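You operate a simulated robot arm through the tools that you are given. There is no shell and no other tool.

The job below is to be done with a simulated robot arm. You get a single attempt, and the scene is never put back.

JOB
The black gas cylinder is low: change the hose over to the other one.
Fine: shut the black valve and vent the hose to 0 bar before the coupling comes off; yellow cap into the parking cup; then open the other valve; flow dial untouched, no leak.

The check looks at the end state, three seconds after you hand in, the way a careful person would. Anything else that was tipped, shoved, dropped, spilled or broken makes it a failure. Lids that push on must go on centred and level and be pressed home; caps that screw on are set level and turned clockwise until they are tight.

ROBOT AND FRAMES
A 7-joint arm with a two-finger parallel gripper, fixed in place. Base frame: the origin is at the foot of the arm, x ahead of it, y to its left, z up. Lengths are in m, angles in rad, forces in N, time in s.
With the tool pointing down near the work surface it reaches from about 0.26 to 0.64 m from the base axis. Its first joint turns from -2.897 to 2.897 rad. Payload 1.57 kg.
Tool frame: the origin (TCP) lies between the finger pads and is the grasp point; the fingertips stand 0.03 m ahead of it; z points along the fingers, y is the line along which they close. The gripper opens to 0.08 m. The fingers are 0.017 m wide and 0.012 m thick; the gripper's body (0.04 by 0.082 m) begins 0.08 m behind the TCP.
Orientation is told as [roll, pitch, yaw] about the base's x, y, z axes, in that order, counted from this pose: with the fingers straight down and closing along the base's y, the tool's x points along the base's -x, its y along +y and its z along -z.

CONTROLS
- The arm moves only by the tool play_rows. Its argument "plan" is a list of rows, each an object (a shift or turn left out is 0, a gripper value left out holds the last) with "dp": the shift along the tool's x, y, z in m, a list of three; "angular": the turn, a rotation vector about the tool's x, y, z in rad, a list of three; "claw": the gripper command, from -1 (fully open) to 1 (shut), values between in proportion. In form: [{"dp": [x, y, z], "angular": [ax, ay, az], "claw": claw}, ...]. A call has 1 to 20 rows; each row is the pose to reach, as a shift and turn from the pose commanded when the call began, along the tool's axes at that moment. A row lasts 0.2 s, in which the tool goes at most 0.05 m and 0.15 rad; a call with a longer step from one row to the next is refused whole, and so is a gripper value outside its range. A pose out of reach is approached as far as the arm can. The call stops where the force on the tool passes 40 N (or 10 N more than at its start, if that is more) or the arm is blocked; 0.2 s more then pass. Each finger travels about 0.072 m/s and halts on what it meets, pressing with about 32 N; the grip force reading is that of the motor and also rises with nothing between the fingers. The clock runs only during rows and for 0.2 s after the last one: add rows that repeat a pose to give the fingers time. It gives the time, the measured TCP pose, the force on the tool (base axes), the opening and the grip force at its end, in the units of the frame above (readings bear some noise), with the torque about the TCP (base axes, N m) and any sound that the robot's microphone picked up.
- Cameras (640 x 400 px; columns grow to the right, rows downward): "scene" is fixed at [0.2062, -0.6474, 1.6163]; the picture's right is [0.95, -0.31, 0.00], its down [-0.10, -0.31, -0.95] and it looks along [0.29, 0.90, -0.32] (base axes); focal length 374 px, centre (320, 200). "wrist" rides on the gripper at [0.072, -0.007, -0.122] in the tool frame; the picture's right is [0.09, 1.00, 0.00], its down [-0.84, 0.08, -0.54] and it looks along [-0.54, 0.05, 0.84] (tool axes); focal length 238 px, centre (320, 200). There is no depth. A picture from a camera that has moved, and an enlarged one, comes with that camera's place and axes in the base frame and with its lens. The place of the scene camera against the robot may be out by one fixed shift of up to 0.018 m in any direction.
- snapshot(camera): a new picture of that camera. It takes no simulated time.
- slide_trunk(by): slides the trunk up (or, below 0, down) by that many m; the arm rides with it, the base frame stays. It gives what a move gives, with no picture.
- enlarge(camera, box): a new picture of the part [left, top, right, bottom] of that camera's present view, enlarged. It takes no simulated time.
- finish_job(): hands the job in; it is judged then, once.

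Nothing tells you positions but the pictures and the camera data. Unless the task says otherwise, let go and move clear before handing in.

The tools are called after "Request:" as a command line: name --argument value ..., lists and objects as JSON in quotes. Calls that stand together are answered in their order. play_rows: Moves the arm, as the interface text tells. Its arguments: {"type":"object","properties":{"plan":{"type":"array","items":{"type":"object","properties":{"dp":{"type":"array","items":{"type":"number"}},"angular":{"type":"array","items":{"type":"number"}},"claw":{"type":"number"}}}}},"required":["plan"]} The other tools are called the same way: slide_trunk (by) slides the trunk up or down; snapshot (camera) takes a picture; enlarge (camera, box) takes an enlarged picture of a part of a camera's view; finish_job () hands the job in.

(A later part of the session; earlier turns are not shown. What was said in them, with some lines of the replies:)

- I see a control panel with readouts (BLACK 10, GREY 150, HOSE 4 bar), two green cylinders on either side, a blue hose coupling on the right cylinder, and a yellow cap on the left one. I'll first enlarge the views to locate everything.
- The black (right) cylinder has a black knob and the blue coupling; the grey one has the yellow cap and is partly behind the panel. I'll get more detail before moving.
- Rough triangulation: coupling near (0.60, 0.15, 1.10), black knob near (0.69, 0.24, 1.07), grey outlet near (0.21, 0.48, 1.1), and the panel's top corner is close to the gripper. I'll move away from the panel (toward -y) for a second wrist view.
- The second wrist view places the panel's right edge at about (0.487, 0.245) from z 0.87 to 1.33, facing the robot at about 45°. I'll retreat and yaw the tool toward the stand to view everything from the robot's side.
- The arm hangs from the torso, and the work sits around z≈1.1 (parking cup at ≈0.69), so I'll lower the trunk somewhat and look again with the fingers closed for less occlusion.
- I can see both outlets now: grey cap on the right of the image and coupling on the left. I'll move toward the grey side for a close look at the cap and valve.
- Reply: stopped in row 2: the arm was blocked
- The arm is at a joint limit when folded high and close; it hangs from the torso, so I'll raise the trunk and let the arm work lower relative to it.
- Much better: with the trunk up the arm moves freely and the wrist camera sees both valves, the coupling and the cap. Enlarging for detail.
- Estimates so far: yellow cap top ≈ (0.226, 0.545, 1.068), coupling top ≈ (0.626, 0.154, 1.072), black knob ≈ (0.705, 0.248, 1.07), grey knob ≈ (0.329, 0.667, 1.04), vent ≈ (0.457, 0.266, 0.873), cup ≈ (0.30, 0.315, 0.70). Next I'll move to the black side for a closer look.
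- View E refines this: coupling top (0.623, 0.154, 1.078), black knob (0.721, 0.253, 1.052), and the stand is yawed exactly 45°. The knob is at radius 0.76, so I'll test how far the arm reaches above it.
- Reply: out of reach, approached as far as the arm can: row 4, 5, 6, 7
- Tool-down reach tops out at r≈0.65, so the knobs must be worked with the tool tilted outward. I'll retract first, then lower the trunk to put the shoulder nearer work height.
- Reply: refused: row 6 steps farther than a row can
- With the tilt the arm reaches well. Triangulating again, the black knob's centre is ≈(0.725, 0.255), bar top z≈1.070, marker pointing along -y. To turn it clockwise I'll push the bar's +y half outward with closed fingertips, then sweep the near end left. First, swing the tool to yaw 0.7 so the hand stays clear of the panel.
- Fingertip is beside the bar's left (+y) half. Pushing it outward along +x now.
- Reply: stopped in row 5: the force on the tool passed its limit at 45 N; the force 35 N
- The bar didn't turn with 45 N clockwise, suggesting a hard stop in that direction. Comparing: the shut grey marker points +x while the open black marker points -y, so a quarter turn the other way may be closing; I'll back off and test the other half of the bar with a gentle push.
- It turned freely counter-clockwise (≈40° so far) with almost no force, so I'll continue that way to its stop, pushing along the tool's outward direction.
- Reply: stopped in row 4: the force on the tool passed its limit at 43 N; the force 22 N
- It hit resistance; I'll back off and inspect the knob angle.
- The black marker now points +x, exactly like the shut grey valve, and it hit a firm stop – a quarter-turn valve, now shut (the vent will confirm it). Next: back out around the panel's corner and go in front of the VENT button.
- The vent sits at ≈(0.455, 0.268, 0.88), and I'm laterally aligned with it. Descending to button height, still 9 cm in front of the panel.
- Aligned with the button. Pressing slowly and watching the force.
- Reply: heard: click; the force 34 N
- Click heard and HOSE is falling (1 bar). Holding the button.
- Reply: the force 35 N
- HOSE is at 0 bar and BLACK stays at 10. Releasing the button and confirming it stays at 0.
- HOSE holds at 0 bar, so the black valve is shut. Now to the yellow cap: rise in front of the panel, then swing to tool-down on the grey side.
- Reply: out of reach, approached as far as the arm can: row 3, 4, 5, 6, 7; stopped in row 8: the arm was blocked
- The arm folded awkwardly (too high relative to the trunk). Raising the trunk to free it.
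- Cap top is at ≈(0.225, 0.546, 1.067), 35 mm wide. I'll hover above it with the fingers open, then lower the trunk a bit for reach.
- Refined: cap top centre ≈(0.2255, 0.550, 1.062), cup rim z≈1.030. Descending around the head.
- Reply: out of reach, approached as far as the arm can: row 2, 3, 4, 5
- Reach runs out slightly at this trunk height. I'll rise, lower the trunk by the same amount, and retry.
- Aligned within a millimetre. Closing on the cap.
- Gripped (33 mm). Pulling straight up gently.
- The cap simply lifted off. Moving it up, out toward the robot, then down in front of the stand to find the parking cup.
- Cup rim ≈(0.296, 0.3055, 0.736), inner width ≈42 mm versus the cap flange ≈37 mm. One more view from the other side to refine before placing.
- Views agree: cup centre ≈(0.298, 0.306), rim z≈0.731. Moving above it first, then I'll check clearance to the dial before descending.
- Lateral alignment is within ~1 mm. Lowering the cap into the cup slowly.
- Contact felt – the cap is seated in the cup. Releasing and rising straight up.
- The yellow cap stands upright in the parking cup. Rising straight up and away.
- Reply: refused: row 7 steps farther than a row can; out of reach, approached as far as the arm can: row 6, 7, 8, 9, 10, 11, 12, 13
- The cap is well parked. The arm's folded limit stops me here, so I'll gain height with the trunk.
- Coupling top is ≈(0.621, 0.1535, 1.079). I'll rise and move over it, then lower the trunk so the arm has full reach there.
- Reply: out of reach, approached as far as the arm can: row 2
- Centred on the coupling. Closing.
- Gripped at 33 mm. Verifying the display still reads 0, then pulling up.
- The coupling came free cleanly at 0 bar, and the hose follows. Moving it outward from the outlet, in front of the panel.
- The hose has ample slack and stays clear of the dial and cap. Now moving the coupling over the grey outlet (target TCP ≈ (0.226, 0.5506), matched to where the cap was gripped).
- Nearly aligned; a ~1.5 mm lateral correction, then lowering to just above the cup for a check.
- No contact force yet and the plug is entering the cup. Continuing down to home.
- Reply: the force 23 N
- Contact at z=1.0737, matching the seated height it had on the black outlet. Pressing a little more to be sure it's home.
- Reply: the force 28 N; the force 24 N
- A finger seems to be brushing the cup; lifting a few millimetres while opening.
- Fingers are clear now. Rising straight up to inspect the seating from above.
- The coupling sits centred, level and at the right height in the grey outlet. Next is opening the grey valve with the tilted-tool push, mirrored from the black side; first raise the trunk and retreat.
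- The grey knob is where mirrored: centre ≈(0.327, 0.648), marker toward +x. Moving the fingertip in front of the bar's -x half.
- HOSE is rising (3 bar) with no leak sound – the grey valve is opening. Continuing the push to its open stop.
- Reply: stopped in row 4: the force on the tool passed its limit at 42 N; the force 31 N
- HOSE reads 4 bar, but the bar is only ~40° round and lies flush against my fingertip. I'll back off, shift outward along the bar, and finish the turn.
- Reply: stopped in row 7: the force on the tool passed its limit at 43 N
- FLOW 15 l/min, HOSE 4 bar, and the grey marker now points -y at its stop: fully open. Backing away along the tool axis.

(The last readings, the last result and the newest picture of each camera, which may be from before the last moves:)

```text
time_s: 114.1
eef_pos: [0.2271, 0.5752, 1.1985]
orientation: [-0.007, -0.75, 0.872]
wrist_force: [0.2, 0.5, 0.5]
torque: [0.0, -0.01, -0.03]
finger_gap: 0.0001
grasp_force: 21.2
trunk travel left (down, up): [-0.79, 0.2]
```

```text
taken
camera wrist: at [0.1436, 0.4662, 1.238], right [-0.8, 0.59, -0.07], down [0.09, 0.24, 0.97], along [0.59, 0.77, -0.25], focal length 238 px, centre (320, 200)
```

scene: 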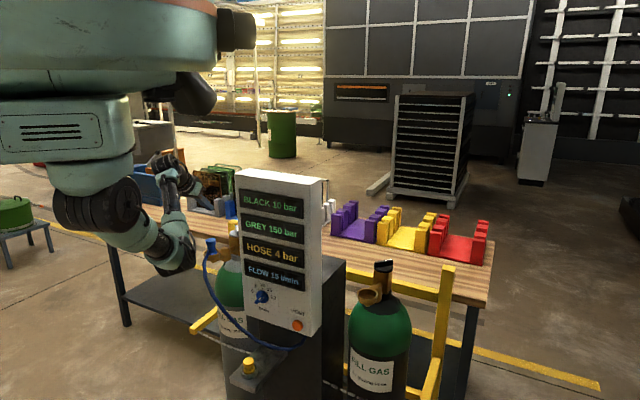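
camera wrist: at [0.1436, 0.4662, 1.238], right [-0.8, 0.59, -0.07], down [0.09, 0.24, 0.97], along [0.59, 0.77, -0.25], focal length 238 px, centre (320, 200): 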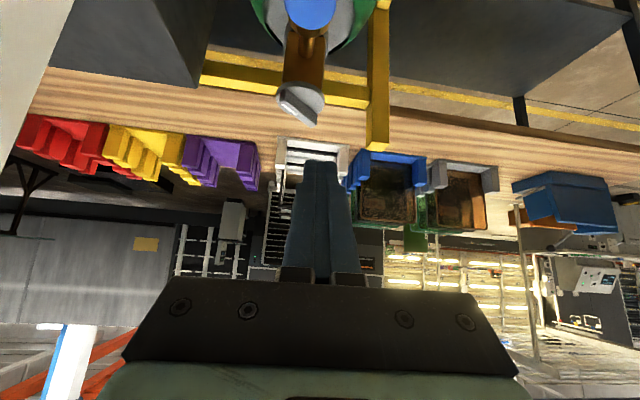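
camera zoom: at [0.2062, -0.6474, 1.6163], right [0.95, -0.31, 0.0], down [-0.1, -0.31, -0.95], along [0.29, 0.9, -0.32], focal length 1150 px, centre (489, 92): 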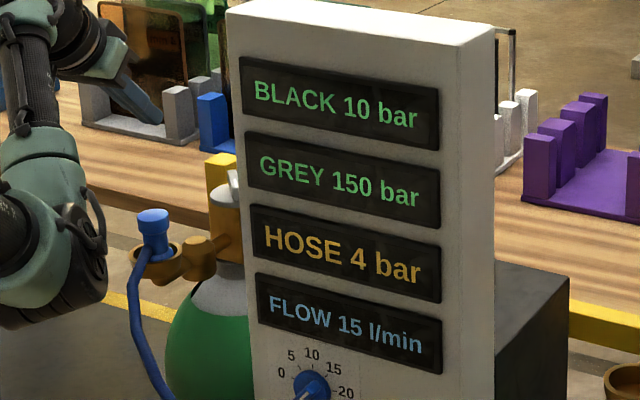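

Displays show HOSE 4 bar, FLOW 15 l/min. I'll move farther clear and inspect all the details.

Request:
slide_trunk --by 0.2

Request:
play_rows --plan '[{"dp": [0.02, 0, -0.02]}, {"dp": [0.04, 0, -0.04]}, {"dp": [0.06, 0, -0.06]}, {"dp": [0.06, 0, -0.06]}, {"dp": [0.06, 0, -0.06]}, {"dp": [0.06, 0, -0.06]}, {"dp": [0.06, 0, -0.06]}, {"dp": [0.06, 0, -0.06]}, {"dp": [0.06, 0, -0.06]}, {"dp": [0.06, 0, -0.06]}]'

Request:
snapshot --camera "scene"

Request:
enlarge --camera "scene" --box '[195, 215, 255, 275]'

Request:
enlarge --camera "scene" --box '[220, 260, 330, 390]'

Request:
enlarge --camera "scene" --box '[340, 240, 420, 320]'

```text
time_s: 116.2
eef_pos: [0.2279, 0.5755, 1.3985]
orientation: [-0.007, -0.751, 0.871]
wrist_force: [0.4, 0.6, 0.2]
torque: [-0.01, -0.03, -0.01]
finger_gap: 0.0001
grasp_force: 21.0
trunk travel left (down, up): [-0.99, 0.0]
```

```text
time_s: 118.5
eef_pos: [0.1717, 0.5118, 1.4011]
orientation: [-0.008, -0.751, 0.871]
wrist_force: [-0.8, -0.3, 1.5]
torque: [-0.01, 0.04, 0.01]
finger_gap: 0.0
grasp_force: 21.0
trunk travel left (down, up): [-0.99, 0.0]
```

```text
taken
```

scene: 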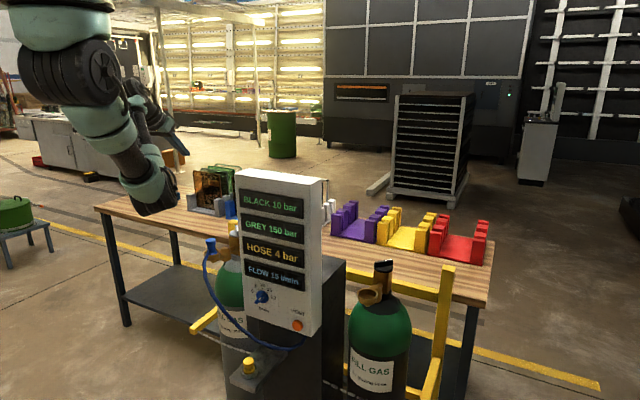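

```text
6.67 times, centred on (225, 245) of scene
camera zoom: at [0.2062, -0.6474, 1.6163], right [0.95, -0.31, 0.0], down [-0.1, -0.31, -0.95], along [0.29, 0.9, -0.32], focal length 2491 px, centre (953, -100)
```

zoom: 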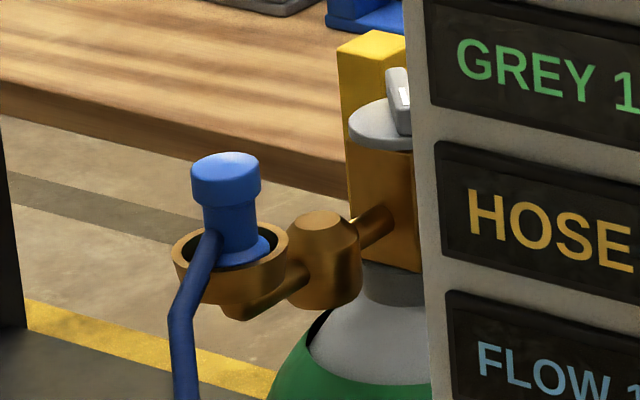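

```text
3.08 times, centred on (275, 325) of scene
camera zoom: at [0.2062, -0.6474, 1.6163], right [0.95, -0.31, 0.0], down [-0.1, -0.31, -0.95], along [0.29, 0.9, -0.32], focal length 1150 px, centre (458, -185)
```

zoom: 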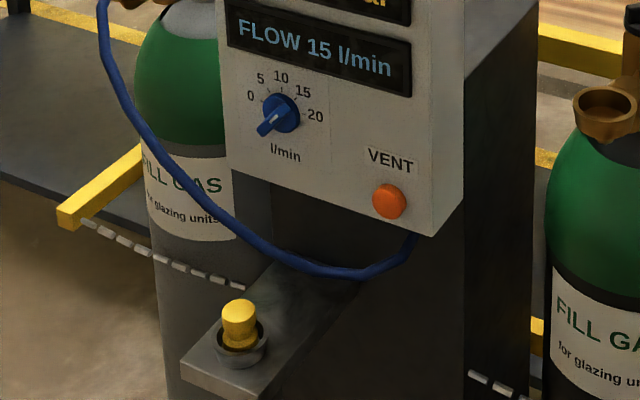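

```text
5.00 times, centred on (380, 280) of scene
camera zoom: at [0.2062, -0.6474, 1.6163], right [0.95, -0.31, 0.0], down [-0.1, -0.31, -0.95], along [0.29, 0.9, -0.32], focal length 1868 px, centre (20, -200)
```

zoom: 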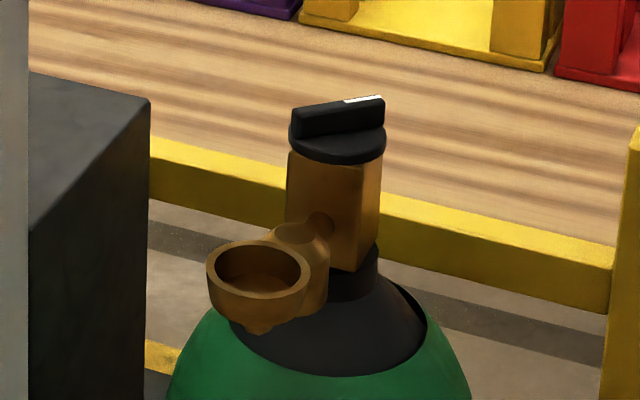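

Everything checks out. The black valve is shut, with its marker against the stop. The coupling sits level in the grey outlet, and the grey valve is fully open. HOSE reads 4 bar and FLOW 15 l/min, with no leak sound. The yellow cap is upright in the parking cup, the dial is unmoved, and the arm is clear, so I'm handing in.

Request:
finish_job

```text
The job is handed in.
```

The hose is changed over to the grey cylinder and the job is handed in; I haven't seen the check's verdict.

- **Black valve:** shut, a quarter turn counter-clockwise to its stop. BLACK still reads 10 bar.
- **Vent:** I held the button until HOSE read 0 bar, and it stayed at 0 after I let go. Only then did the coupling come off.
- **Yellow cap:** upright in the parking cup.
- **Coupling:** centred and level in the grey outlet, pressed down to the same height it had on the black one.
- **Grey valve:** open to its stop. HOSE reads 4 bar and FLOW 15 l/min.
- **Leaks and dial:** the microphone picked up no hiss, and HOSE still read 4 bar in the last picture. The dial still points where it did at the start.

Two small contacts happened along the way. My first push on the black knob went the wrong way against its stop, at about 45 N, and nothing moved. When I let go of the coupling, a finger briefly brushed the grey outlet's cup. The coupling still looked well seated afterwards.
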